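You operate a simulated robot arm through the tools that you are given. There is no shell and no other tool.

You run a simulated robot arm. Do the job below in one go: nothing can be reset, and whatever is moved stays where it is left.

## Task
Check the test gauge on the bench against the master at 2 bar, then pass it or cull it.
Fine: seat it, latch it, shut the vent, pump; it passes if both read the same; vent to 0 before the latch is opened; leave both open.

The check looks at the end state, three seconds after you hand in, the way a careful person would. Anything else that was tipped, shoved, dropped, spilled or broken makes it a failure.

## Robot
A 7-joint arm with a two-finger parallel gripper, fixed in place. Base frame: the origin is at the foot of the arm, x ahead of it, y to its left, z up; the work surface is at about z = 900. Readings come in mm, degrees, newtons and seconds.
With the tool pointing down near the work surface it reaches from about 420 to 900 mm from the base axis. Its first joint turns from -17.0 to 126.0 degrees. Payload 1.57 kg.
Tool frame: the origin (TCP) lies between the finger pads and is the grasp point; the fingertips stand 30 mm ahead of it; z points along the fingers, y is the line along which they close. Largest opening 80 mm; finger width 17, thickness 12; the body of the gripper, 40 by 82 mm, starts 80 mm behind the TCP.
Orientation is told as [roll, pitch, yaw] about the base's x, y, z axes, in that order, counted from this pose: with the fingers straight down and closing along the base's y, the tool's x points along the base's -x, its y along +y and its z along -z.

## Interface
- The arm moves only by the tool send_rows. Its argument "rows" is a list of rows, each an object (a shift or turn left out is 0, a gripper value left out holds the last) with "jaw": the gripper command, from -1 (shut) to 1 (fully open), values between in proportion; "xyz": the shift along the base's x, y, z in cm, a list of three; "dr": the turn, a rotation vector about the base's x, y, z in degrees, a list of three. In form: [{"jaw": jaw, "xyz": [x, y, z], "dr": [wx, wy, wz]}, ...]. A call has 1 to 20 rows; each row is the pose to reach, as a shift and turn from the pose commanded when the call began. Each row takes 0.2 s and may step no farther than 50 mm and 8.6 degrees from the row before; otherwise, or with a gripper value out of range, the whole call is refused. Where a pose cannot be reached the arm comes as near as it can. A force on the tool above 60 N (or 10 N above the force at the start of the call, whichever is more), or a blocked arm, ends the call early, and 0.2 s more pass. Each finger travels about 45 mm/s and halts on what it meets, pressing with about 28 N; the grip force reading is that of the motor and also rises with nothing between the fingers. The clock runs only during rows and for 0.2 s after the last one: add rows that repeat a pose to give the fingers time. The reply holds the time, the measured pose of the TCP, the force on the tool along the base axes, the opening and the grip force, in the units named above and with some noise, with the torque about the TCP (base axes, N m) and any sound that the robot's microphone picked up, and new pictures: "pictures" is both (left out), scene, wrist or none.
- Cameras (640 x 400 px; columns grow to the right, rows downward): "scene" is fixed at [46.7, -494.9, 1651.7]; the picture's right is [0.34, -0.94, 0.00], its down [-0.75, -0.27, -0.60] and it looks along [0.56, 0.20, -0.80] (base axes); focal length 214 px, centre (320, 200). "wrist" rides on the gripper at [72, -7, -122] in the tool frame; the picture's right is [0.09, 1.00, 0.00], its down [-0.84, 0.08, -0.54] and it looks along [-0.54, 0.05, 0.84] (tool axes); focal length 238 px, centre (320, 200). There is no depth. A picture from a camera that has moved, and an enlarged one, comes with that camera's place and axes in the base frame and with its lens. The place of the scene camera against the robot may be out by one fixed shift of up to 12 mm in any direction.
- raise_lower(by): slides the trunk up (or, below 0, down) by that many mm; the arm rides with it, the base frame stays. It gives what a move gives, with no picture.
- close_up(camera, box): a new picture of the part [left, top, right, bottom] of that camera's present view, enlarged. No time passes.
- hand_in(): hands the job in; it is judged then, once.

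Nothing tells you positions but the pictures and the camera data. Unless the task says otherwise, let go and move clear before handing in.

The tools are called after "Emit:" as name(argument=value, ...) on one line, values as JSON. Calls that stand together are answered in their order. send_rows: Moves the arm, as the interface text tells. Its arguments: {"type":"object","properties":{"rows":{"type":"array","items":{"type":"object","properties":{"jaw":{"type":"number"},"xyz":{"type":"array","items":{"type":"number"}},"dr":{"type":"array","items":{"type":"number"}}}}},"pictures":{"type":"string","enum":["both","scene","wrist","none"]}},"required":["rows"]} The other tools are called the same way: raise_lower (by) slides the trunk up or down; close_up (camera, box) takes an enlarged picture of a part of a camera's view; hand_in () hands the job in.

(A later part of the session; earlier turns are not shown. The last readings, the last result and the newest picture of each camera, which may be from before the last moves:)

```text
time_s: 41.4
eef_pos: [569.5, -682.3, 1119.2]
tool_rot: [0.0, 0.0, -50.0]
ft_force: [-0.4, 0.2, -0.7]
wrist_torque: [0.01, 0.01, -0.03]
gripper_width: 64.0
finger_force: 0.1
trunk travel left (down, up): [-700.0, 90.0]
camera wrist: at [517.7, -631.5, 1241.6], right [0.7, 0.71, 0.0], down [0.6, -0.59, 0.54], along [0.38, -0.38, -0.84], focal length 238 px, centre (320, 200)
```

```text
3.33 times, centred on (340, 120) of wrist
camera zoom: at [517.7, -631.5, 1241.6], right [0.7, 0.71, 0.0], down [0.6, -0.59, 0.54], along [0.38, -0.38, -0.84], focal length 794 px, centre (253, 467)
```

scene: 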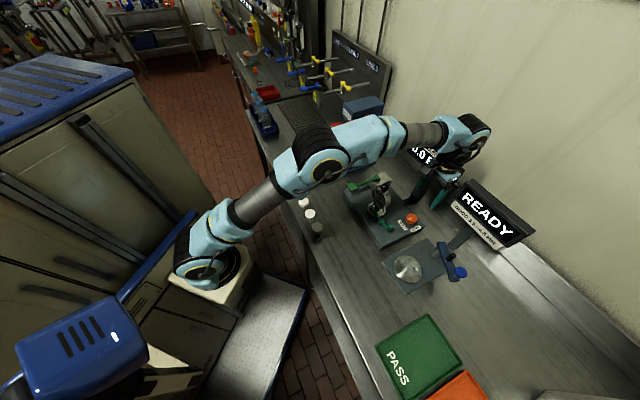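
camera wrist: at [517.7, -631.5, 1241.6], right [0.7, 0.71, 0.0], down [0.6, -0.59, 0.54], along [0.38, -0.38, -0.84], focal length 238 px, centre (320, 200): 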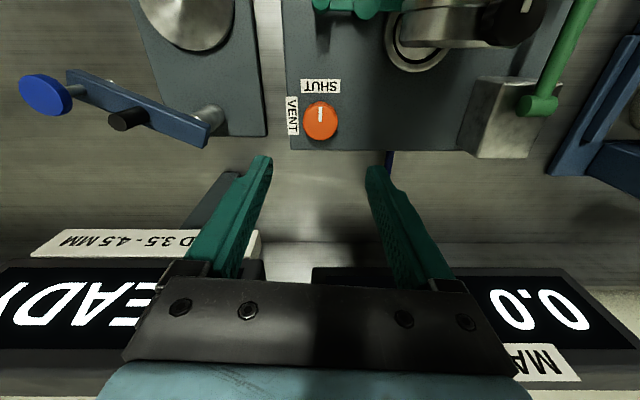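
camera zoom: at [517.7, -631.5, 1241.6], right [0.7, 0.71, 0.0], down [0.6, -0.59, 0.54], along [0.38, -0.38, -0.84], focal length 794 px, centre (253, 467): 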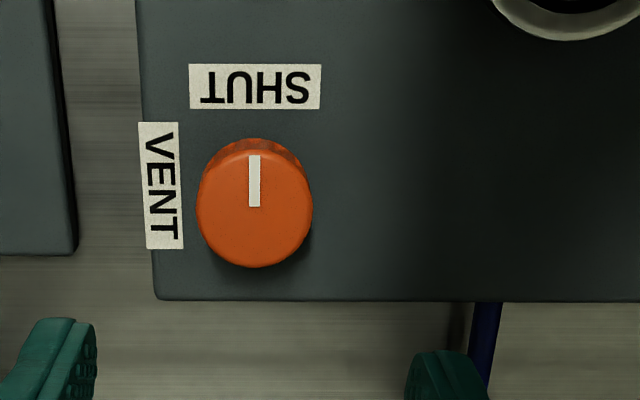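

Vent shut, latch closed. Now I'll go over the gauge at safe height to hover with closed fingers above the green pump pad at about (611, -433).

Emit:
send_rows(rows=[{"jaw": -1, "xyz": [0, 0, 4], "dr": [0, 0, 2]}, {"xyz": [0, 0.5, 6.5], "dr": [0, 0, 5]}, {"xyz": [0.7, 4.6, 6.5], "dr": [0, 0, 5]}, {"xyz": [1.4, 8.7, 6.5], "dr": [0, 0, 5]}, {"xyz": [2.1, 12.8, 6.5], "dr": [0, 0, 5]}, {"xyz": [2.8, 16.9, 6.5], "dr": [0, 0, 5]}, {"xyz": [3.5, 21.0, 6.5], "dr": [0, 0, 5]}, {"xyz": [4.15, 24.9, 6.5], "dr": [0, 0, 5]}, {"xyz": [4.15, 24.9, 2.5], "dr": [0, 0, 5]}, {"xyz": [4.15, 24.9, -1.5], "dr": [0, 0, 5]}, {"xyz": [4.15, 24.9, -4.5], "dr": [0, 0, 5]}, {"xyz": [4.15, 24.9, -4.5], "dr": [0, 0, 5]}], pictures="both")

Emit:
close_up(camera="scene", box=[330, 120, 470, 240])

Emit:
close_up(camera="wrist", box=[240, 100, 400, 220])

```text
time_s: 44.0
eef_pos: [611.0, -432.2, 1075.0]
tool_rot: [0.0, 0.0, -44.9]
ft_force: [0.4, -0.4, 0.0]
wrist_torque: [0.0, 0.0, -0.04]
gripper_width: 0.0
finger_force: 21.3
trunk travel left (down, up): [-700.0, 90.0]
camera wrist: at [555.8, -386.3, 1196.7], right [0.64, 0.77, 0.0], down [0.65, -0.54, 0.54], along [0.42, -0.35, -0.84], focal length 238 px, centre (320, 200)
```

scene: 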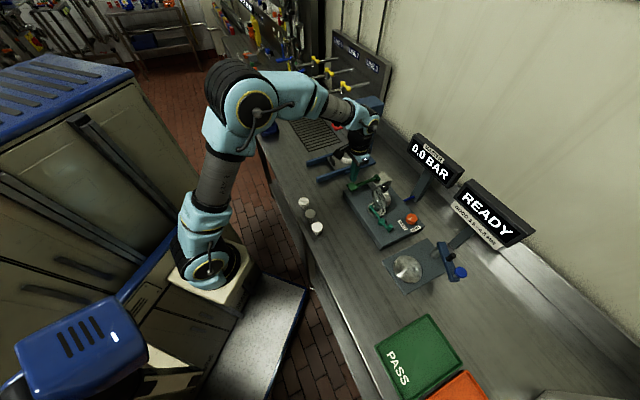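
wrist: 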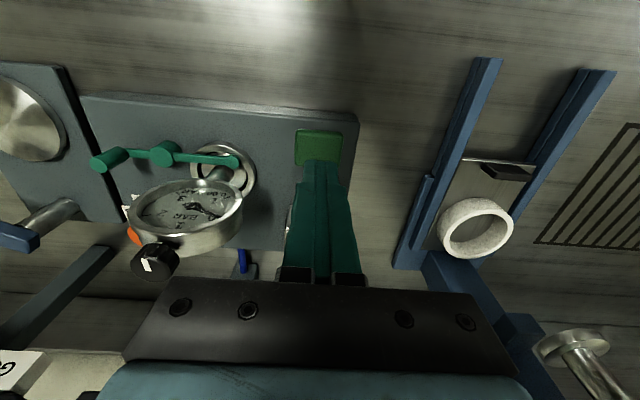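

```text
3.33 times, centred on (400, 180) of scene
camera zoom: at [46.7, -494.9, 1651.7], right [0.34, -0.94, 0.0], down [-0.75, -0.27, -0.6], along [0.56, 0.2, -0.8], focal length 715 px, centre (53, 267)
```

zoom: 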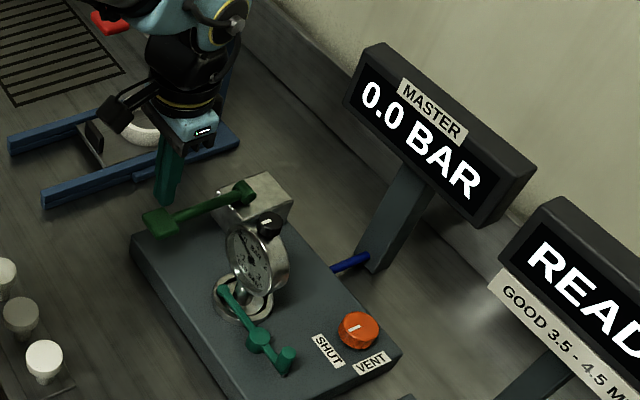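

```text
3.33 times, centred on (320, 160) of wrist
camera zoom: at [555.8, -386.3, 1196.7], right [0.64, 0.77, 0.0], down [0.65, -0.54, 0.54], along [0.42, -0.35, -0.84], focal length 794 px, centre (320, 333)
```

zoom: 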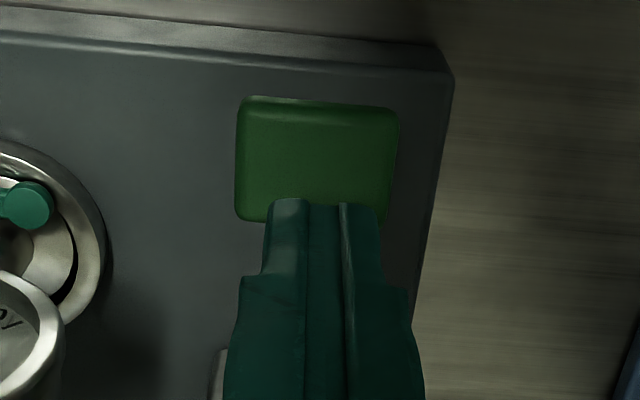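

From here the wrist camera sees the gauge dial and the scene camera sees the MASTER display. I'll lower to the pad and press the lever partway, watching the force.

Emit:
send_rows(rows=[{"jaw": -1, "xyz": [0, 0, -2.5]}, {"xyz": [0, 0, -3.8]}, {"xyz": [0, 0, -4.4]}, {"xyz": [0, 0, -5.0]}, {"xyz": [0, 0, -5.5]}, {"xyz": [0, 0, -5.5]}], pictures="wrist")

Emit:
close_up(camera="scene", box=[330, 120, 470, 240])

```text
time_s: 45.4
eef_pos: [611.9, -432.3, 1018.6]
tool_rot: [-0.1, -0.1, -45.1]
ft_force: [-0.9, 0.6, 3.4]
wrist_torque: [0.0, -0.03, 0.01]
gripper_width: 0.1
finger_force: 21.0
trunk travel left (down, up): [-700.0, 90.0]
camera wrist: at [555.5, -387.1, 1141.1], right [0.64, 0.77, 0.0], down [0.65, -0.54, 0.54], along [0.42, -0.35, -0.84], focal length 238 px, centre (320, 200)
```

wrist: 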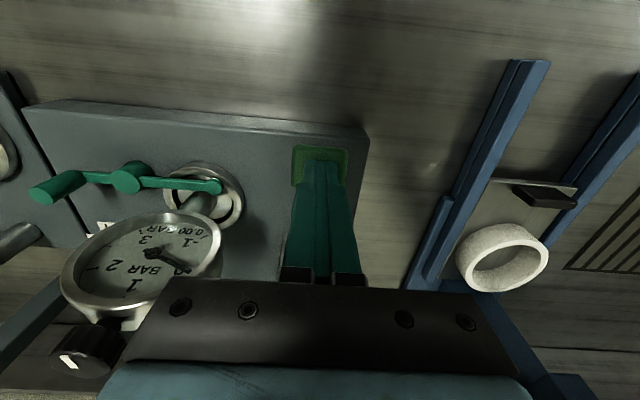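

```text
3.33 times, centred on (400, 180) of scene
camera zoom: at [46.7, -494.9, 1651.7], right [0.34, -0.94, 0.0], down [-0.75, -0.27, -0.6], along [0.56, 0.2, -0.8], focal length 715 px, centre (53, 267)
```

zoom: 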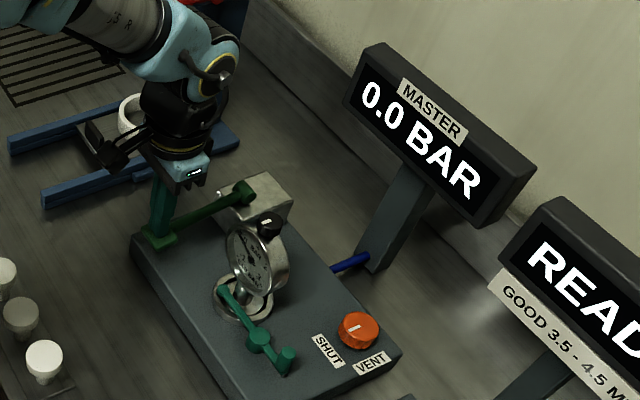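

The lever goes down with about 3 N; still 0.0. I'll press further.

Emit:
send_rows(rows=[{"jaw": -1, "xyz": [0, 0, -0.6]}, {"xyz": [0, 0, -1.2]}, {"xyz": [0, 0, -1.8]}, {"xyz": [0, 0, -1.8]}], pictures="wrist")

Emit:
close_up(camera="scene", box=[330, 120, 470, 240])

```text
time_s: 46.4
eef_pos: [610.4, -433.3, 1001.3]
tool_rot: [-0.1, 0.1, -45.0]
ft_force: [0.4, 0.8, 4.1]
wrist_torque: [-0.06, -0.04, -0.02]
gripper_width: 0.0
finger_force: 21.0
trunk travel left (down, up): [-700.0, 90.0]
camera wrist: at [555.2, -386.9, 1123.4], right [0.64, 0.77, 0.0], down [0.65, -0.54, 0.54], along [0.42, -0.35, -0.84], focal length 238 px, centre (320, 200)
```

wrist: 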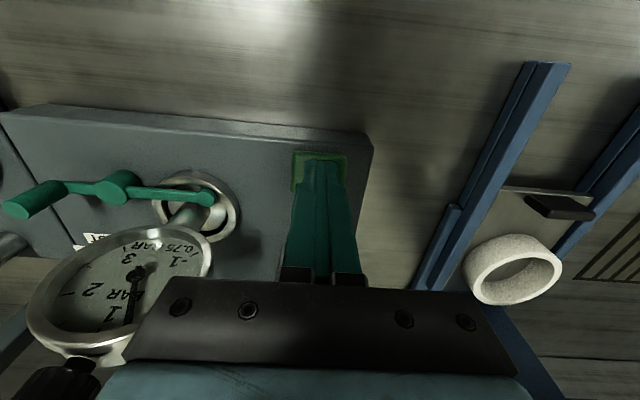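

```text
3.33 times, centred on (400, 180) of scene
camera zoom: at [46.7, -494.9, 1651.7], right [0.34, -0.94, 0.0], down [-0.75, -0.27, -0.6], along [0.56, 0.2, -0.8], focal length 715 px, centre (53, 267)
```

zoom: 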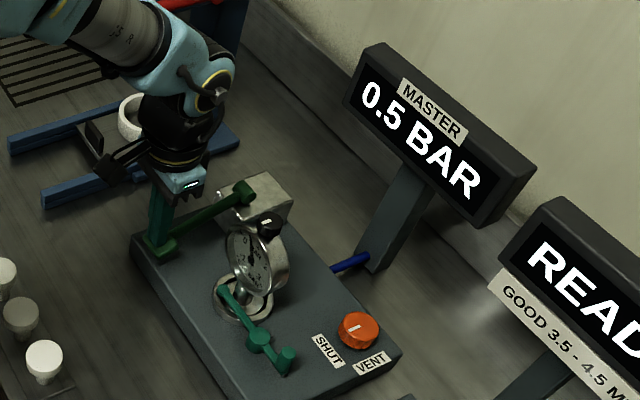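

MASTER jumped to 0.5 bar on this stroke. I'll look at the gauge readout.

Emit:
close_up(camera="wrist", box=[20, 210, 220, 380])

Emit:
close_up(camera="scene", box=[365, 180, 405, 210])

```text
2.35 times, centred on (120, 295) of wrist
camera zoom: at [555.2, -386.9, 1123.4], right [0.64, 0.77, 0.0], down [0.65, -0.54, 0.54], along [0.42, -0.35, -0.84], focal length 561 px, centre (791, -24)
```

zoom: 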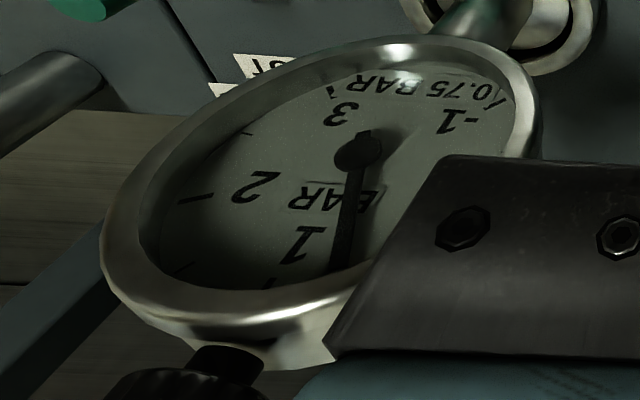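

```text
13.33 times, centred on (385, 195) of scene
camera zoom: at [46.7, -494.9, 1651.7], right [0.34, -0.94, 0.0], down [-0.75, -0.27, -0.6], along [0.56, 0.2, -0.8], focal length 2860 px, centre (-547, 267)
```

zoom: 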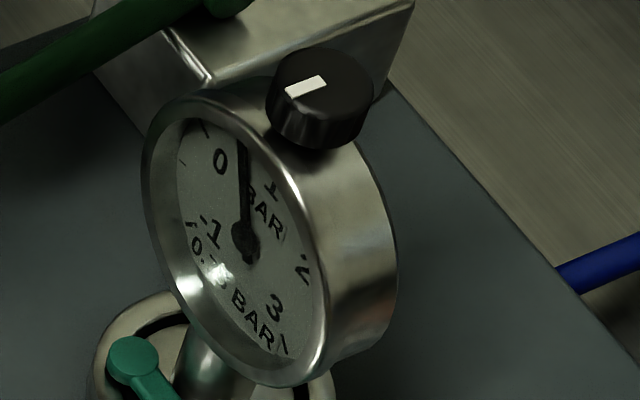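

At this point the gauge shows 0.75 against 0.5, but the check is at 2 bar, so I continue. I'll let the lever up fully and see whether it springs back.

Emit:
send_rows(rows=[{"jaw": -1, "xyz": [0, 0, 1.5]}, {"xyz": [0, 0, 3.0]}, {"xyz": [0, 0, 4.5]}, {"xyz": [0, 0, 5.5]}, {"xyz": [0, 0, 5.5]}], pictures="wrist")

Emit:
close_up(camera="scene", box=[330, 120, 470, 240])

Emit:
close_up(camera="wrist", box=[60, 170, 260, 310])

```text
time_s: 47.6
eef_pos: [610.5, -433.2, 1056.3]
tool_rot: [0.0, 0.0, -45.0]
ft_force: [-0.5, -0.1, -0.3]
wrist_torque: [-0.02, 0.0, -0.01]
gripper_width: 0.0
finger_force: 20.7
trunk travel left (down, up): [-700.0, 90.0]
camera wrist: at [554.9, -387.3, 1178.4], right [0.64, 0.77, 0.0], down [0.65, -0.54, 0.54], along [0.42, -0.35, -0.84], focal length 238 px, centre (320, 200)
```

wrist: 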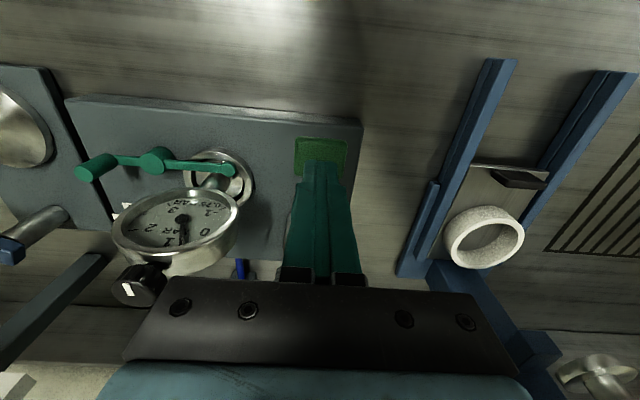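

```text
3.33 times, centred on (400, 180) of scene
camera zoom: at [46.7, -494.9, 1651.7], right [0.34, -0.94, 0.0], down [-0.75, -0.27, -0.6], along [0.56, 0.2, -0.8], focal length 715 px, centre (53, 267)
```

zoom: 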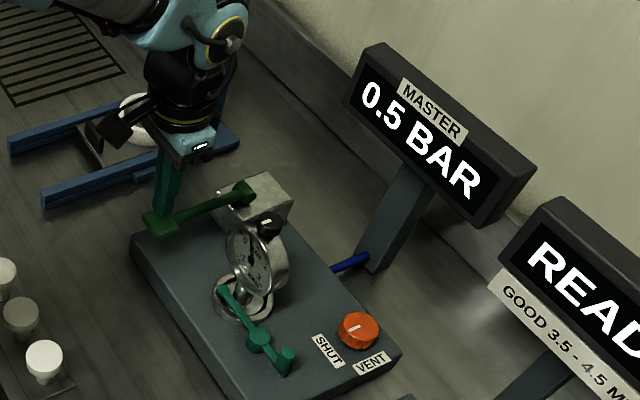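

```text
2.86 times, centred on (160, 240) of wrist
camera zoom: at [554.9, -387.3, 1178.4], right [0.64, 0.77, 0.0], down [0.65, -0.54, 0.54], along [0.42, -0.35, -0.84], focal length 681 px, centre (777, 86)
```

zoom: 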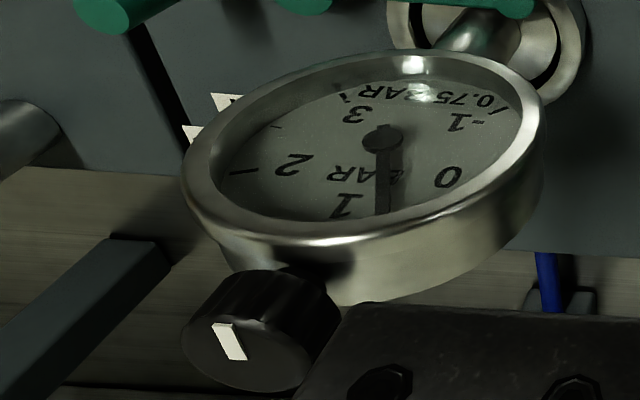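

The lever springs back. Second stroke: down to the same depth and back up.

Emit:
send_rows(rows=[{"jaw": -1, "xyz": [0, 0, -2.0]}, {"xyz": [0, 0, -3.2]}, {"xyz": [0, 0, -4.4]}, {"xyz": [0, 0, -5.5]}, {"xyz": [0, 0, -5.5]}, {"xyz": [0, 0, -4.0]}, {"xyz": [0, 0, -2.0]}, {"xyz": [0, 0, 0]}, {"xyz": [0, 0, 0]}], pictures="none")

Emit:
close_up(camera="scene", box=[330, 120, 470, 240])

Emit:
close_up(camera="wrist", box=[60, 170, 260, 310])

```text
time_s: 49.6
eef_pos: [611.1, -432.8, 1056.1]
tool_rot: [0.0, 0.1, -45.1]
ft_force: [0.4, -0.3, 0.2]
wrist_torque: [0.02, 0.0, 0.0]
gripper_width: 0.0
finger_force: 21.6
trunk travel left (down, up): [-700.0, 90.0]
```

```text
3.33 times, centred on (400, 180) of scene
camera zoom: at [46.7, -494.9, 1651.7], right [0.34, -0.94, 0.0], down [-0.75, -0.27, -0.6], along [0.56, 0.2, -0.8], focal length 715 px, centre (53, 267)
```

zoom: 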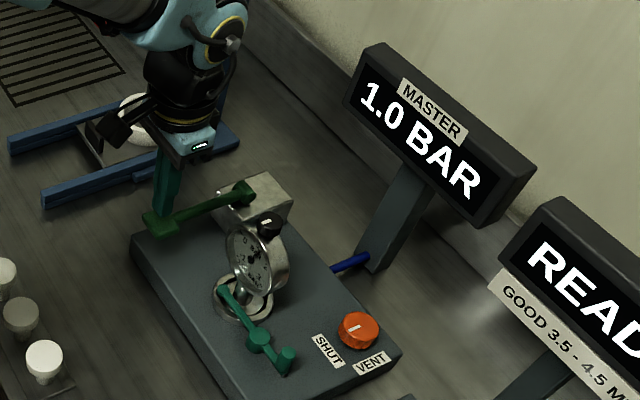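

```text
2.86 times, centred on (160, 240) of wrist
camera zoom: at [555.1, -386.7, 1178.5], right [0.64, 0.77, 0.0], down [0.65, -0.54, 0.54], along [0.42, -0.35, -0.84], focal length 681 px, centre (777, 86)
```

zoom: 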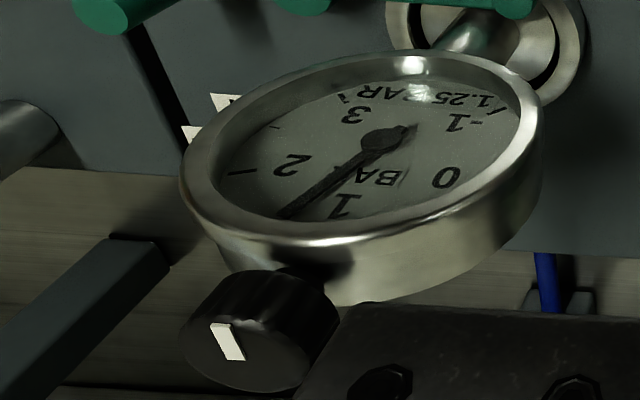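

MASTER 1.0, gauge 1.25. Third stroke.

Emit:
send_rows(rows=[{"jaw": -1, "xyz": [0, 0, -2.0]}, {"xyz": [0, 0, -3.2]}, {"xyz": [0, 0, -4.4]}, {"xyz": [0, 0, -5.5]}, {"xyz": [0, 0, -5.5]}, {"xyz": [0, 0, -4.0]}, {"xyz": [0, 0, -2.0]}, {"xyz": [0, 0, 0]}, {"xyz": [0, 0, 0]}], pictures="none")

Emit:
close_up(camera="scene", box=[330, 120, 470, 240])

Emit:
close_up(camera="wrist", box=[60, 170, 260, 310])

```text
time_s: 51.6
eef_pos: [610.6, -434.2, 1055.4]
tool_rot: [0.0, 0.0, -45.0]
ft_force: [-0.2, -0.6, 0.3]
wrist_torque: [0.0, -0.02, -0.01]
gripper_width: 0.0
finger_force: 21.3
trunk travel left (down, up): [-700.0, 90.0]
```

```text
3.33 times, centred on (400, 180) of scene
camera zoom: at [46.7, -494.9, 1651.7], right [0.34, -0.94, 0.0], down [-0.75, -0.27, -0.6], along [0.56, 0.2, -0.8], focal length 715 px, centre (53, 267)
```

zoom: 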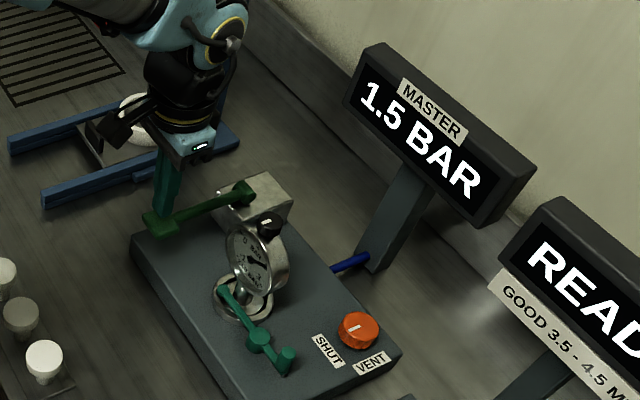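

```text
2.86 times, centred on (160, 240) of wrist
camera zoom: at [555.2, -387.1, 1177.9], right [0.64, 0.77, 0.0], down [0.65, -0.54, 0.54], along [0.42, -0.35, -0.84], focal length 681 px, centre (777, 86)
```

zoom: 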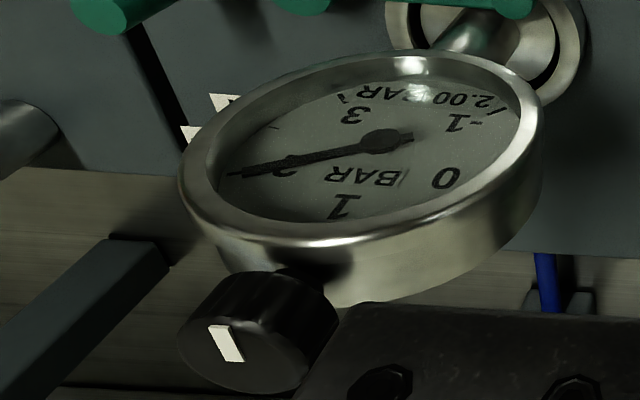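

MASTER 1.5 while the gauge already shows 2.00 – the master decides the test point. Fourth stroke.

Emit:
send_rows(rows=[{"jaw": -1, "xyz": [0, 0, -2.0]}, {"xyz": [0, 0, -3.2]}, {"xyz": [0, 0, -4.4]}, {"xyz": [0, 0, -5.5]}, {"xyz": [0, 0, -5.5]}, {"xyz": [0, 0, -4.0]}, {"xyz": [0, 0, -2.0]}, {"xyz": [0, 0, 0]}, {"xyz": [0, 0, 0]}], pictures="none")

Emit:
close_up(camera="scene", box=[330, 120, 470, 240])

Emit:
close_up(camera="wrist", box=[60, 170, 260, 310])

Emit:
close_up(camera="scene", box=[365, 180, 405, 210])

```text
time_s: 53.6
eef_pos: [611.6, -434.3, 1055.7]
tool_rot: [0.0, 0.0, -45.0]
ft_force: [0.4, -0.4, 0.1]
wrist_torque: [0.02, 0.01, -0.02]
gripper_width: 0.1
finger_force: 21.4
trunk travel left (down, up): [-700.0, 90.0]
```

```text
3.33 times, centred on (400, 180) of scene
camera zoom: at [46.7, -494.9, 1651.7], right [0.34, -0.94, 0.0], down [-0.75, -0.27, -0.6], along [0.56, 0.2, -0.8], focal length 715 px, centre (53, 267)
```

zoom: 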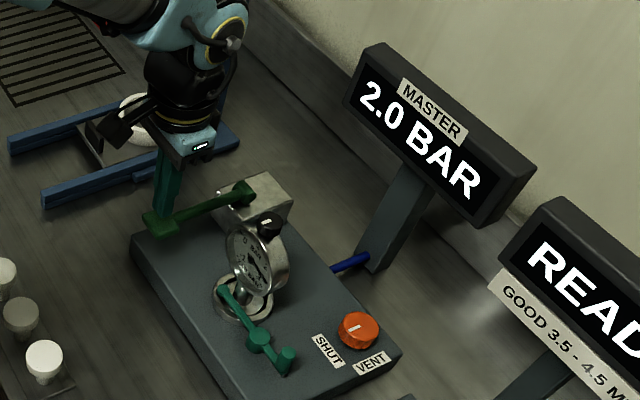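

```text
2.86 times, centred on (160, 240) of wrist
camera zoom: at [555.2, -387.3, 1178.0], right [0.64, 0.77, 0.0], down [0.65, -0.54, 0.54], along [0.42, -0.35, -0.84], focal length 681 px, centre (777, 86)
```

zoom: 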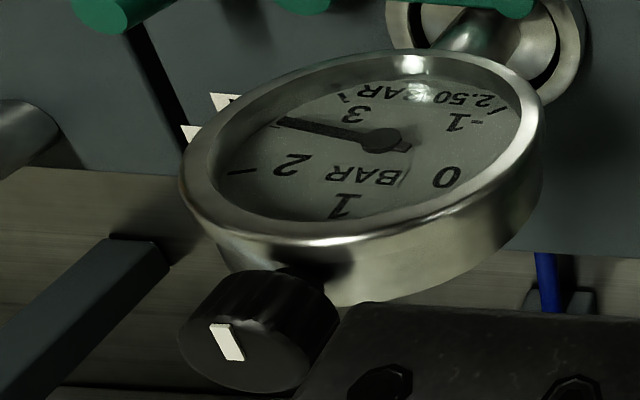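

```text
13.33 times, centred on (385, 195) of scene
camera zoom: at [46.7, -494.9, 1651.7], right [0.34, -0.94, 0.0], down [-0.75, -0.27, -0.6], along [0.56, 0.2, -0.8], focal length 2860 px, centre (-547, 267)
```

zoom: 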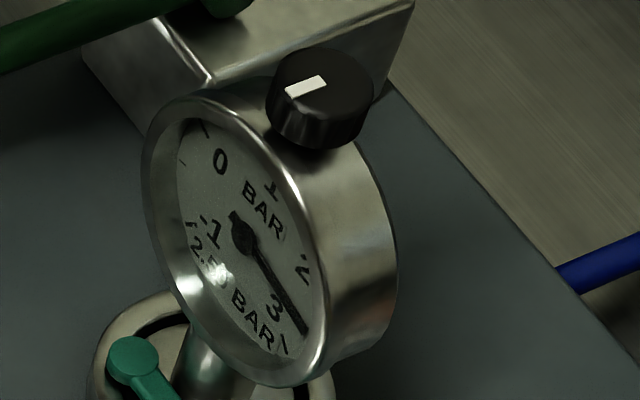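

At MASTER 2.0 bar the test gauge reads 2.50 (needle midway between 2 and 3): it does not agree, so it goes to CULL. First I vent: back over to the orange knob.

Emit:
send_rows(rows=[{"jaw": -1, "xyz": [0, 0, 4]}, {"xyz": [0, 0, 8]}, {"xyz": [-0.3, -1.5, 11.5]}, {"xyz": [-0.9, -5.6, 11.5], "dr": [0, 0, -1]}, {"xyz": [-1.6, -9.7, 11.5], "dr": [0, 0, -2]}, {"xyz": [-2.3, -13.8, 11.5], "dr": [0, 0, -3]}, {"xyz": [-3.0, -17.9, 11.5], "dr": [0, 0, -4]}, {"xyz": [-3.7, -22.0, 11.5], "dr": [0, 0, -5]}, {"jaw": 0.6, "xyz": [-4.15, -24.83, 11.0], "dr": [0, 0, -5]}, {"jaw": 0.6, "xyz": [-4.15, -24.83, 7.0], "dr": [0, 0, -5]}, {"jaw": 0.6, "xyz": [-4.15, -24.83, 3.0], "dr": [0, 0, -5]}, {"jaw": 0.6, "xyz": [-4.15, -24.83, 0], "dr": [0, 0, -5]}, {"jaw": 0.6, "xyz": [-4.15, -24.83, 0], "dr": [0, 0, -5]}], pictures="both")

Emit:
close_up(camera="wrist", box=[240, 80, 400, 230])

```text
time_s: 56.4
eef_pos: [570.8, -681.2, 1056.0]
tool_rot: [-0.1, -0.1, -50.0]
ft_force: [0.0, -0.3, 1.0]
wrist_torque: [0.0, 0.01, 0.01]
gripper_width: 63.9
finger_force: 0.0
trunk travel left (down, up): [-700.0, 90.0]
camera wrist: at [518.5, -630.4, 1177.8], right [0.7, 0.71, 0.0], down [0.6, -0.59, 0.54], along [0.39, -0.38, -0.84], focal length 238 px, centre (320, 200)
```

scene: 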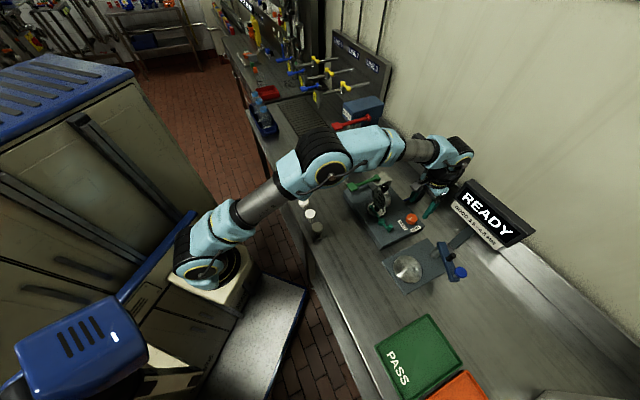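
wrist: 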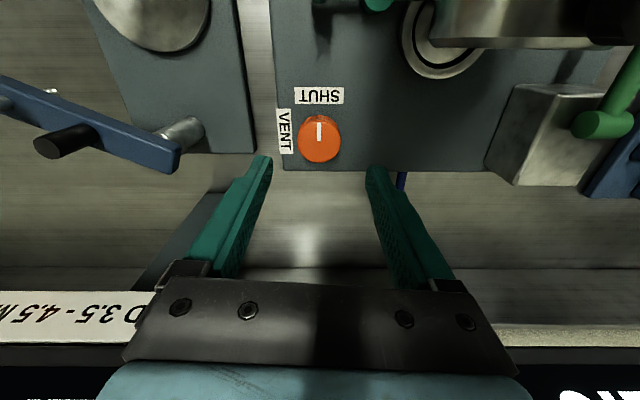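

```text
2.67 times, centred on (320, 155) of wrist
camera zoom: at [518.5, -630.4, 1177.8], right [0.7, 0.71, 0.0], down [0.6, -0.59, 0.54], along [0.39, -0.38, -0.84], focal length 636 px, centre (320, 320)
```

zoom: 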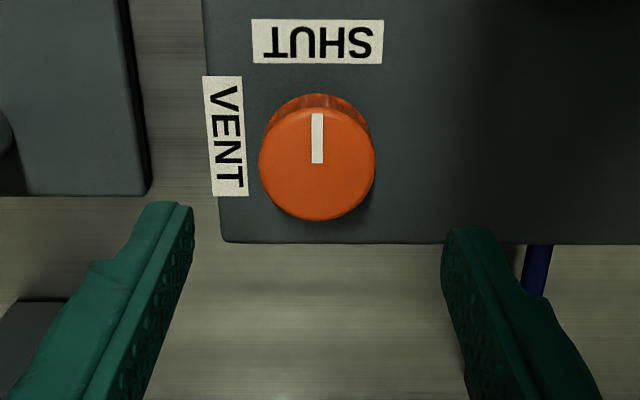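

The knob is centred. I'll descend and grip it.

Emit:
send_rows(rows=[{"jaw": 0.6, "xyz": [0, 0, -3]}, {"xyz": [0, 0, -6]}, {"xyz": [0, 0, -7.7]}, {"xyz": [0, 0, -7.7]}, {"jaw": -1, "xyz": [0, 0, -7.7]}, {"jaw": -1, "xyz": [0, 0, -7.7]}, {"jaw": -1, "xyz": [0, 0, -7.7]}, {"jaw": -1, "xyz": [0, 0, -7.7]}], pictures="none")

```text
time_s: 58.2
eef_pos: [569.2, -682.0, 978.4]
tool_rot: [-0.1, -0.1, -50.0]
ft_force: [-5.7, -3.8, -2.3]
wrist_torque: [-0.38, -0.11, -0.02]
gripper_width: 39.7
finger_force: 37.1
trunk travel left (down, up): [-700.0, 90.0]
```

Emit:
send_rows(rows=[{"jaw": -1, "xyz": [-0.04, -0.03, 0], "dr": [0, 0, 7.5]}, {"xyz": [-0.04, -0.03, 0], "dr": [0, 0, 15]}, {"xyz": [-0.04, -0.03, 0], "dr": [0, 0, 22.5]}, {"xyz": [-0.04, -0.03, 0], "dr": [0, 0, 30]}, {"xyz": [-0.04, -0.03, 0], "dr": [0, 0, 37.5]}, {"xyz": [-0.04, -0.03, 0], "dr": [0, 0, 45]}, {"xyz": [-0.04, -0.03, 0], "dr": [0, 0, 52.5]}, {"xyz": [-0.04, -0.03, 0], "dr": [0, 0, 60]}, {"xyz": [-0.04, -0.03, 0], "dr": [0, 0, 67.5]}, {"xyz": [-0.04, -0.03, 0], "dr": [0, 0, 75]}, {"xyz": [-0.04, -0.03, 0], "dr": [0, 0, 82.5]}, {"xyz": [-0.04, -0.03, 0], "dr": [0, 0, 90]}, {"xyz": [-0.04, -0.03, 0], "dr": [0, 0, 90]}], pictures="both")

Emit:
close_up(camera="wrist", box=[240, 80, 400, 230])

Emit:
close_up(camera="scene", box=[370, 110, 500, 250])

```text
time_s: 61.0
eef_pos: [568.6, -681.6, 979.0]
tool_rot: [-0.1, -0.1, 40.0]
ft_force: [-1.9, -7.0, 3.1]
wrist_torque: [0.2, -0.33, -0.43]
gripper_width: 39.6
finger_force: 44.5
trunk travel left (down, up): [-700.0, 90.0]
camera wrist: at [517.9, -733.5, 1101.4], right [-0.71, 0.7, 0.0], down [0.59, 0.6, 0.54], along [0.38, 0.38, -0.84], focal length 238 px, centre (320, 200)
```

scene: 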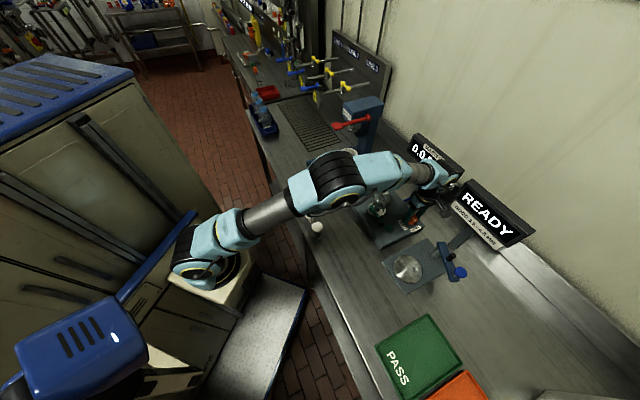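
wrist: 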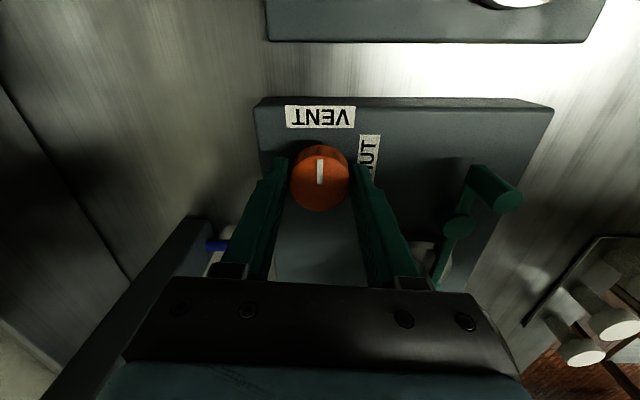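

```text
2.67 times, centred on (320, 155) of wrist
camera zoom: at [517.9, -733.5, 1101.4], right [-0.71, 0.7, 0.0], down [0.59, 0.6, 0.54], along [0.38, 0.38, -0.84], focal length 636 px, centre (320, 320)
```

zoom: 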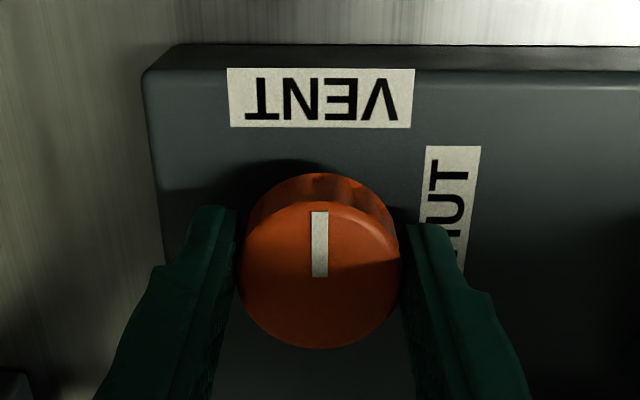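

```text
2.86 times, centred on (435, 180) of scene
camera zoom: at [46.7, -494.9, 1651.7], right [0.34, -0.94, 0.0], down [-0.75, -0.27, -0.6], along [0.56, 0.2, -0.8], focal length 613 px, centre (-9, 257)
```

zoom: 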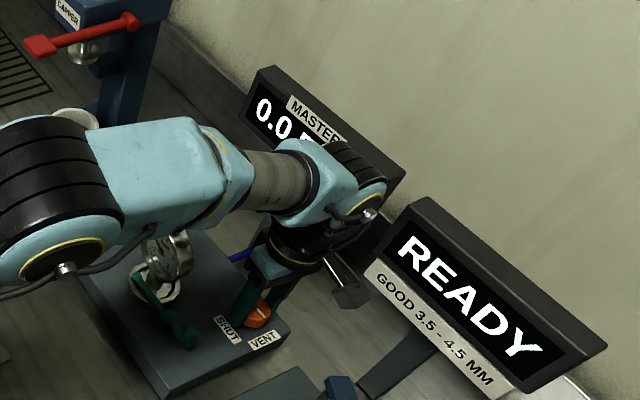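

VENT is at its stop and MASTER is back to 0.0. I'll release, rise and confirm both read zero.

Emit:
send_rows(rows=[{"jaw": -1, "dr": [0, 0, -1]}, {"jaw": 0.8, "dr": [0, 0, -1]}, {"jaw": 0.8, "dr": [0, 0, -1]}, {"jaw": 0.8, "dr": [0, 0, -1]}, {"jaw": 0.8, "dr": [0, 0, -1], "xyz": [0, 0, 3]}, {"jaw": 0.8, "dr": [0, 0, -1], "xyz": [0, 0, 7]}, {"jaw": 0.8, "dr": [0, 0, -1], "xyz": [0, 0, 10.5]}], pictures="both")

Emit:
close_up(camera="wrist", box=[240, 60, 460, 200])

Emit:
close_up(camera="scene", box=[340, 120, 480, 250])

```text
time_s: 62.6
eef_pos: [567.6, -683.3, 1083.6]
tool_rot: [0.0, 0.0, 39.0]
ft_force: [0.0, -0.9, 0.1]
wrist_torque: [-0.02, 0.0, 0.0]
gripper_width: 72.1
finger_force: 0.1
trunk travel left (down, up): [-700.0, 90.0]
camera wrist: at [516.5, -734.1, 1205.8], right [-0.7, 0.72, 0.0], down [0.6, 0.59, 0.54], along [0.39, 0.38, -0.84], focal length 238 px, centre (320, 200)
```

scene: 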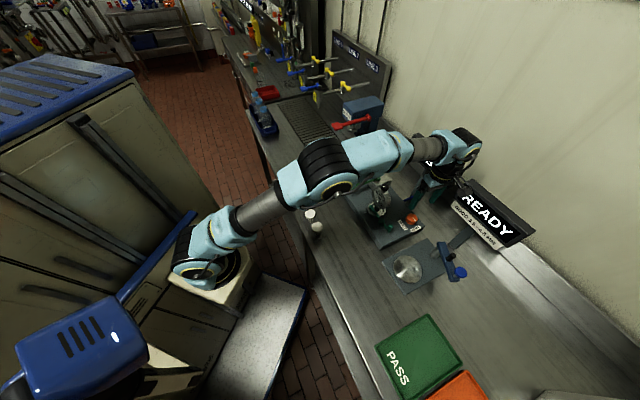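
wrist: 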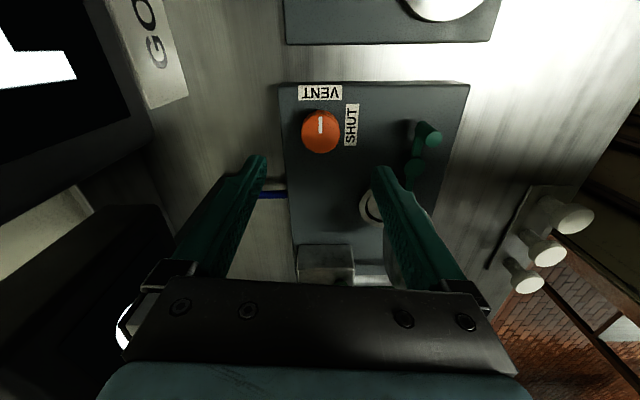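

```text
2.86 times, centred on (350, 130) of wrist
camera zoom: at [516.5, -734.1, 1205.8], right [-0.7, 0.72, 0.0], down [0.6, 0.59, 0.54], along [0.39, 0.38, -0.84], focal length 681 px, centre (234, 400)
```

zoom: 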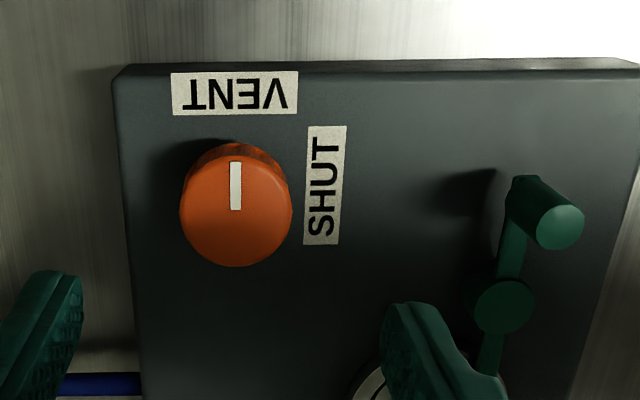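

```text
3.08 times, centred on (410, 185) of scene
camera zoom: at [46.7, -494.9, 1651.7], right [0.34, -0.94, 0.0], down [-0.75, -0.27, -0.6], along [0.56, 0.2, -0.8], focal length 660 px, centre (43, 246)
```

zoom: 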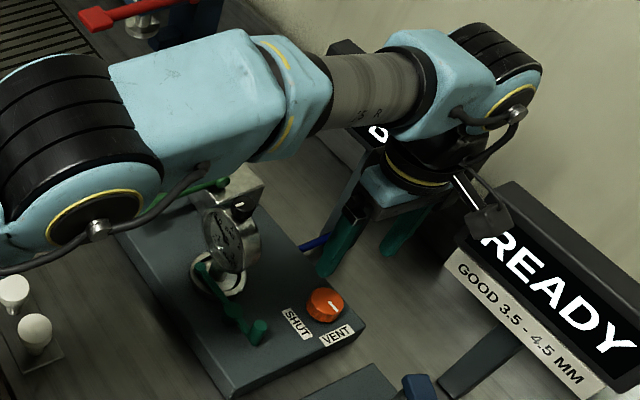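

The vent is open (mark at VENT). Now to open the latch: peg is at about (495, -608). I'll return over it with yaw -28° and descend around it.

Emit:
send_rows(rows=[{"jaw": 0.2, "xyz": [-0.9, 0.95, 0], "dr": [0, 0, -8.4]}, {"xyz": [-1.8, 1.9, 0], "dr": [0, 0, -16.8]}, {"xyz": [-2.7, 2.85, 0], "dr": [0, 0, -25.2]}, {"xyz": [-3.6, 3.8, 0], "dr": [0, 0, -33.6]}, {"xyz": [-4.5, 4.7, 0], "dr": [0, 0, -42]}, {"jaw": -0.1, "xyz": [-5.4, 5.65, 0], "dr": [0, 0, -50.4]}, {"xyz": [-6.3, 6.6, 0], "dr": [0, 0, -58.8]}, {"xyz": [-7.3, 7.53, 0], "dr": [0, 0, -67]}, {"xyz": [-7.3, 7.53, 0], "dr": [0, 0, -67]}], pictures="both")

Emit:
close_up(camera="wrist", box=[240, 60, 440, 200])

Emit:
close_up(camera="scene", box=[340, 120, 480, 250])

```text
time_s: 64.6
eef_pos: [496.2, -606.8, 1083.7]
tool_rot: [0.0, 0.0, -28.1]
ft_force: [1.1, 0.4, 0.0]
wrist_torque: [0.02, 0.0, -0.01]
gripper_width: 36.0
finger_force: 0.1
trunk travel left (down, up): [-700.0, 90.0]
camera wrist: at [428.9, -578.7, 1206.2], right [0.39, 0.92, 0.0], down [0.77, -0.33, 0.54], along [0.5, -0.21, -0.84], focal length 238 px, centre (320, 200)
```

scene: 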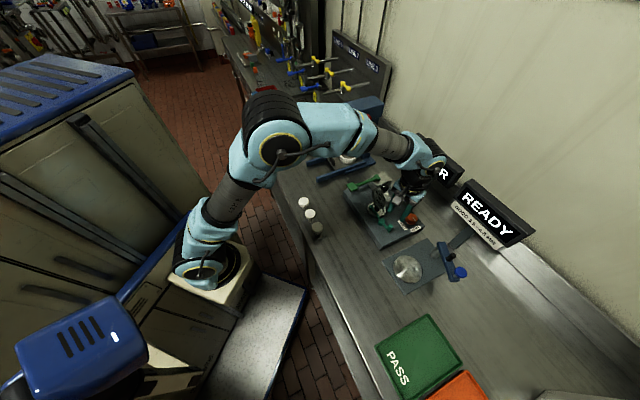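
wrist: 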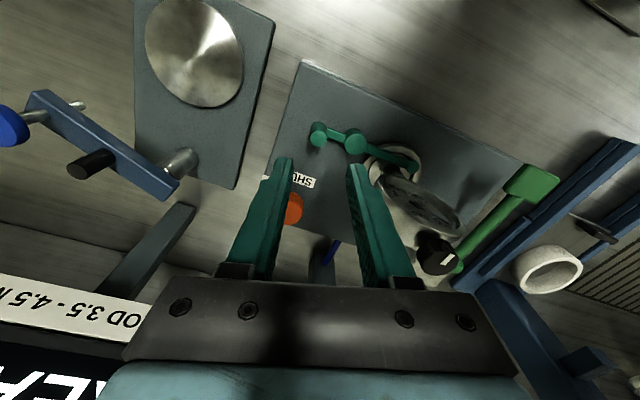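

```text
2.86 times, centred on (340, 130) of wrist
camera zoom: at [428.9, -578.7, 1206.2], right [0.39, 0.92, 0.0], down [0.77, -0.33, 0.54], along [0.5, -0.21, -0.84], focal length 681 px, centre (263, 400)
```

zoom: 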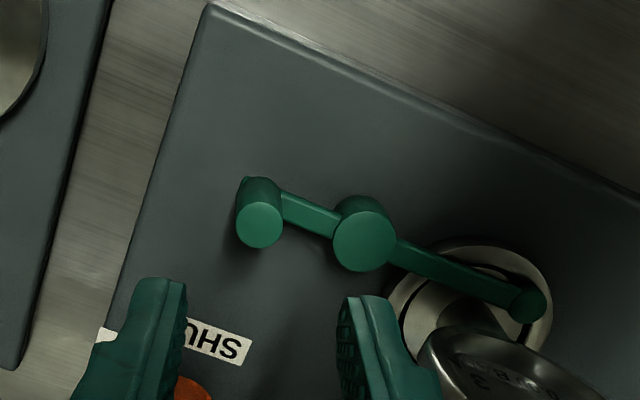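

```text
3.08 times, centred on (410, 185) of scene
camera zoom: at [46.7, -494.9, 1651.7], right [0.34, -0.94, 0.0], down [-0.75, -0.27, -0.6], along [0.56, 0.2, -0.8], focal length 660 px, centre (43, 246)
```

zoom: 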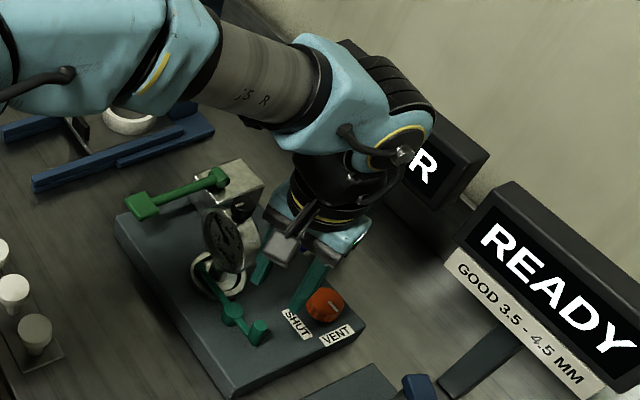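

Emit:
send_rows(rows=[{"jaw": -0.1, "xyz": [-0.08, -0.05, -3]}, {"xyz": [-0.08, -0.05, -6]}, {"xyz": [-0.08, -0.05, -8]}, {"xyz": [-0.08, -0.05, -9]}, {"xyz": [-0.08, -0.05, -9]}, {"jaw": -1, "xyz": [-0.08, -0.05, -9]}, {"jaw": -1, "xyz": [-0.08, -0.05, -9]}, {"jaw": -1, "xyz": [-0.08, -0.05, -9]}], pictures="wrist")

Emit:
close_up(camera="wrist", box=[240, 120, 440, 250])

```text
time_s: 66.4
eef_pos: [494.8, -608.2, 993.0]
tool_rot: [0.0, 0.0, -28.0]
ft_force: [-0.9, -0.2, -0.5]
wrist_torque: [-0.13, -0.29, 0.02]
gripper_width: 15.8
finger_force: 28.5
trunk travel left (down, up): [-700.0, 90.0]
camera wrist: at [428.1, -579.7, 1116.0], right [0.39, 0.92, 0.0], down [0.78, -0.32, 0.54], along [0.5, -0.21, -0.84], focal length 238 px, centre (320, 200)
```

wrist: 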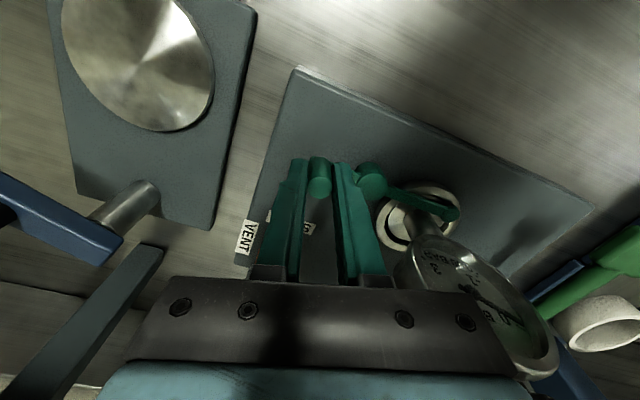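

```text
3.08 times, centred on (340, 185) of wrist
camera zoom: at [428.1, -579.7, 1116.0], right [0.39, 0.92, 0.0], down [0.78, -0.32, 0.54], along [0.5, -0.21, -0.84], focal length 733 px, centre (258, 246)
```

zoom: 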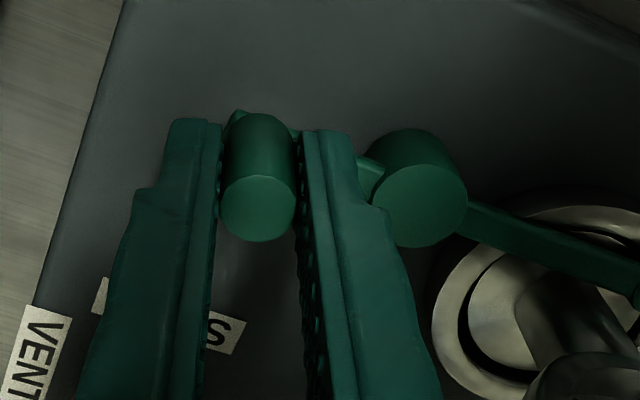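

Gripped. I'll swing the latch back counter-clockwise along its arc to the open position.

Emit:
send_rows(rows=[{"jaw": -1, "xyz": [0.44, -0.385, 0], "dr": [0, 0, 8]}, {"xyz": [0.94, -0.705, 0], "dr": [0, 0, 16]}, {"xyz": [1.47, -0.953, 0], "dr": [0, 0, 24]}, {"xyz": [2.03, -1.125, 0], "dr": [0, 0, 32]}, {"xyz": [2.61, -1.217, 0], "dr": [0, 0, 40]}, {"xyz": [3.2, -1.227, 0], "dr": [0, 0, 48]}, {"xyz": [3.78, -1.156, 0], "dr": [0, 0, 56]}, {"xyz": [4.35, -1.0, 0], "dr": [0, 0, 64]}, {"xyz": [4.35, -1.0, 0], "dr": [0, 0, 64]}], pictures="both")

Emit:
close_up(camera="scene", box=[340, 160, 440, 250])

```text
time_s: 68.4
eef_pos: [539.8, -617.8, 992.9]
tool_rot: [0.1, 0.0, 36.1]
ft_force: [2.3, -6.1, 0.9]
wrist_torque: [-0.14, 0.09, 0.02]
gripper_width: 15.6
finger_force: 31.5
trunk travel left (down, up): [-700.0, 90.0]
camera wrist: at [484.7, -665.2, 1116.0], right [-0.66, 0.75, 0.0], down [0.63, 0.56, 0.54], along [0.41, 0.36, -0.84], focal length 238 px, centre (320, 200)
```

scene: 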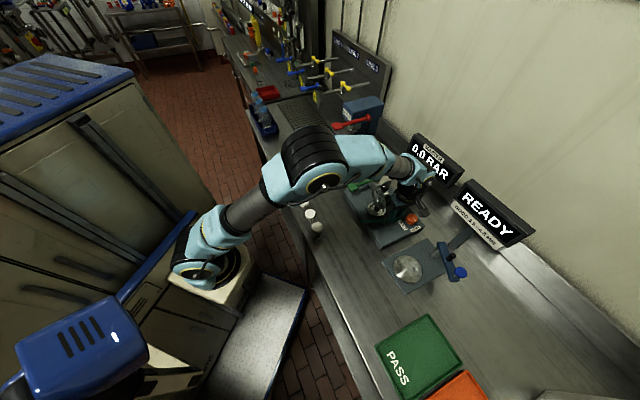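
wrist: 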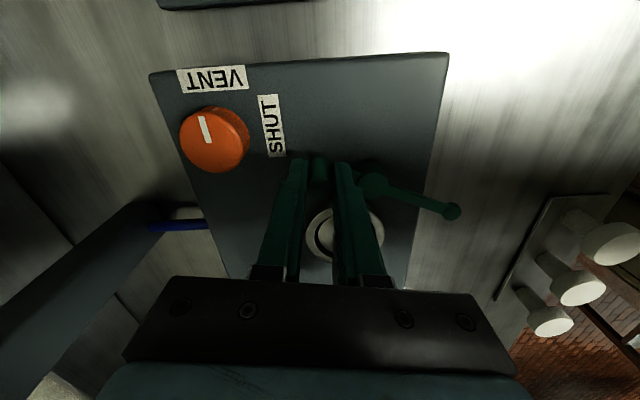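

```text
4.44 times, centred on (390, 205) of scene
camera zoom: at [46.7, -494.9, 1651.7], right [0.34, -0.94, 0.0], down [-0.75, -0.27, -0.6], along [0.56, 0.2, -0.8], focal length 953 px, centre (9, 178)
```

zoom: 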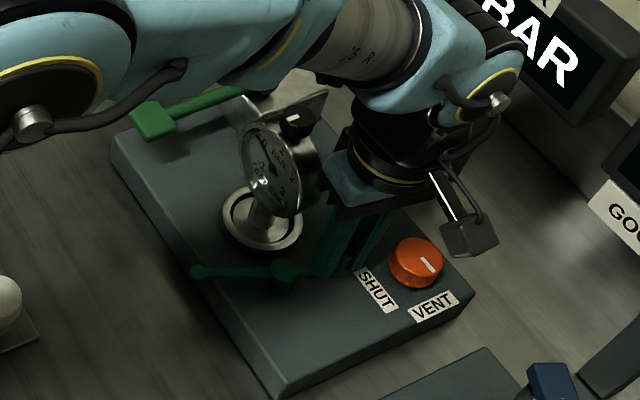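

The latch is nearly open. The last few degrees to where it began.

Emit:
send_rows(rows=[{"jaw": -1, "xyz": [0.2, 0.07, 0], "dr": [0, 0, 3]}, {"xyz": [0.41, 0.16, 0], "dr": [0, 0, 6]}, {"xyz": [0.41, 0.16, 0], "dr": [0, 0, 6]}], pictures="none")

Emit:
close_up(camera="scene", box=[340, 160, 440, 250])

```text
time_s: 69.2
eef_pos: [542.7, -617.0, 994.3]
tool_rot: [0.0, 0.1, 42.0]
ft_force: [0.3, -8.7, -0.6]
wrist_torque: [0.03, -0.23, -0.18]
gripper_width: 15.7
finger_force: 31.3
trunk travel left (down, up): [-700.0, 90.0]
```

```text
4.44 times, centred on (390, 205) of scene
camera zoom: at [46.7, -494.9, 1651.7], right [0.34, -0.94, 0.0], down [-0.75, -0.27, -0.6], along [0.56, 0.2, -0.8], focal length 953 px, centre (9, 178)
```

zoom: 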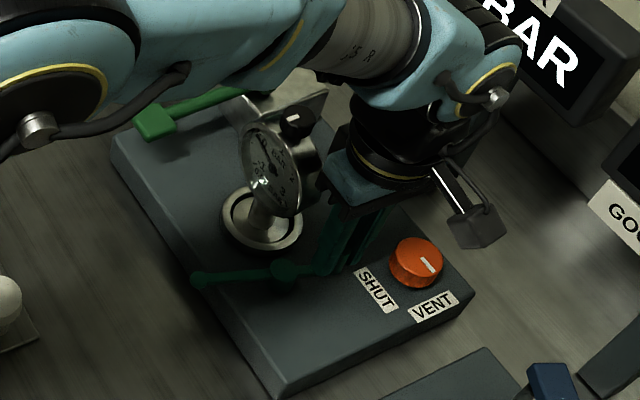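

The latch is back at its open position. Release the peg and go up, then back over the gauge knob.

Emit:
send_rows(rows=[{"jaw": -1, "dr": [0, 0, -1]}, {"jaw": 0.2, "dr": [0, 0, -1]}, {"jaw": 0.2, "dr": [0, 0, -1]}, {"jaw": 0.2, "dr": [0, 0, -1]}, {"jaw": 0.2, "dr": [0, 0, -1], "xyz": [0, 0, 4]}, {"jaw": 0.2, "dr": [0, 0, -1], "xyz": [0, 0, 8.5]}, {"jaw": 0.2, "dr": [0, 0, -1], "xyz": [0, 0, 13]}, {"jaw": 0.2, "dr": [0, 0, -1], "xyz": [0, 0, 17.5]}], pictures="scene")

Emit:
close_up(camera="scene", box=[340, 160, 440, 250])

```text
time_s: 71.0
eef_pos: [541.7, -616.3, 1168.6]
tool_rot: [0.1, -0.1, 41.0]
ft_force: [-0.2, -0.4, 0.6]
wrist_torque: [0.01, 0.0, 0.02]
gripper_width: 48.1
finger_force: 0.1
trunk travel left (down, up): [-700.0, 90.0]
```

scene: 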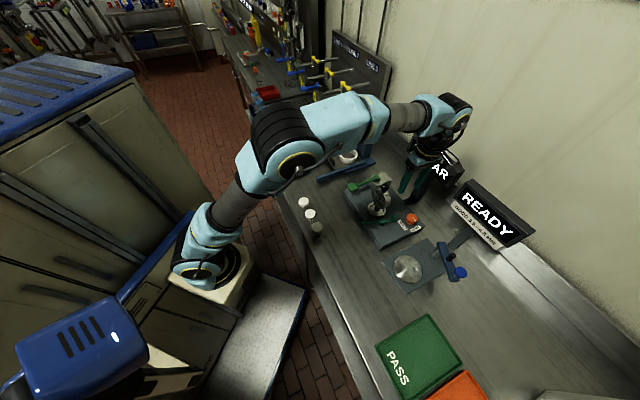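

```text
4.44 times, centred on (390, 205) of scene
camera zoom: at [46.7, -494.9, 1651.7], right [0.34, -0.94, 0.0], down [-0.75, -0.27, -0.6], along [0.56, 0.2, -0.8], focal length 953 px, centre (9, 178)
```

zoom: 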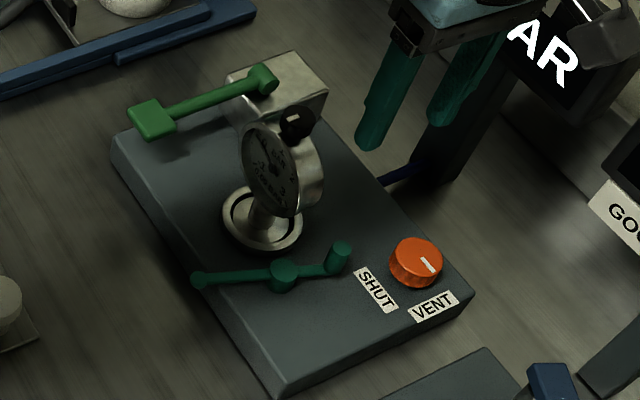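

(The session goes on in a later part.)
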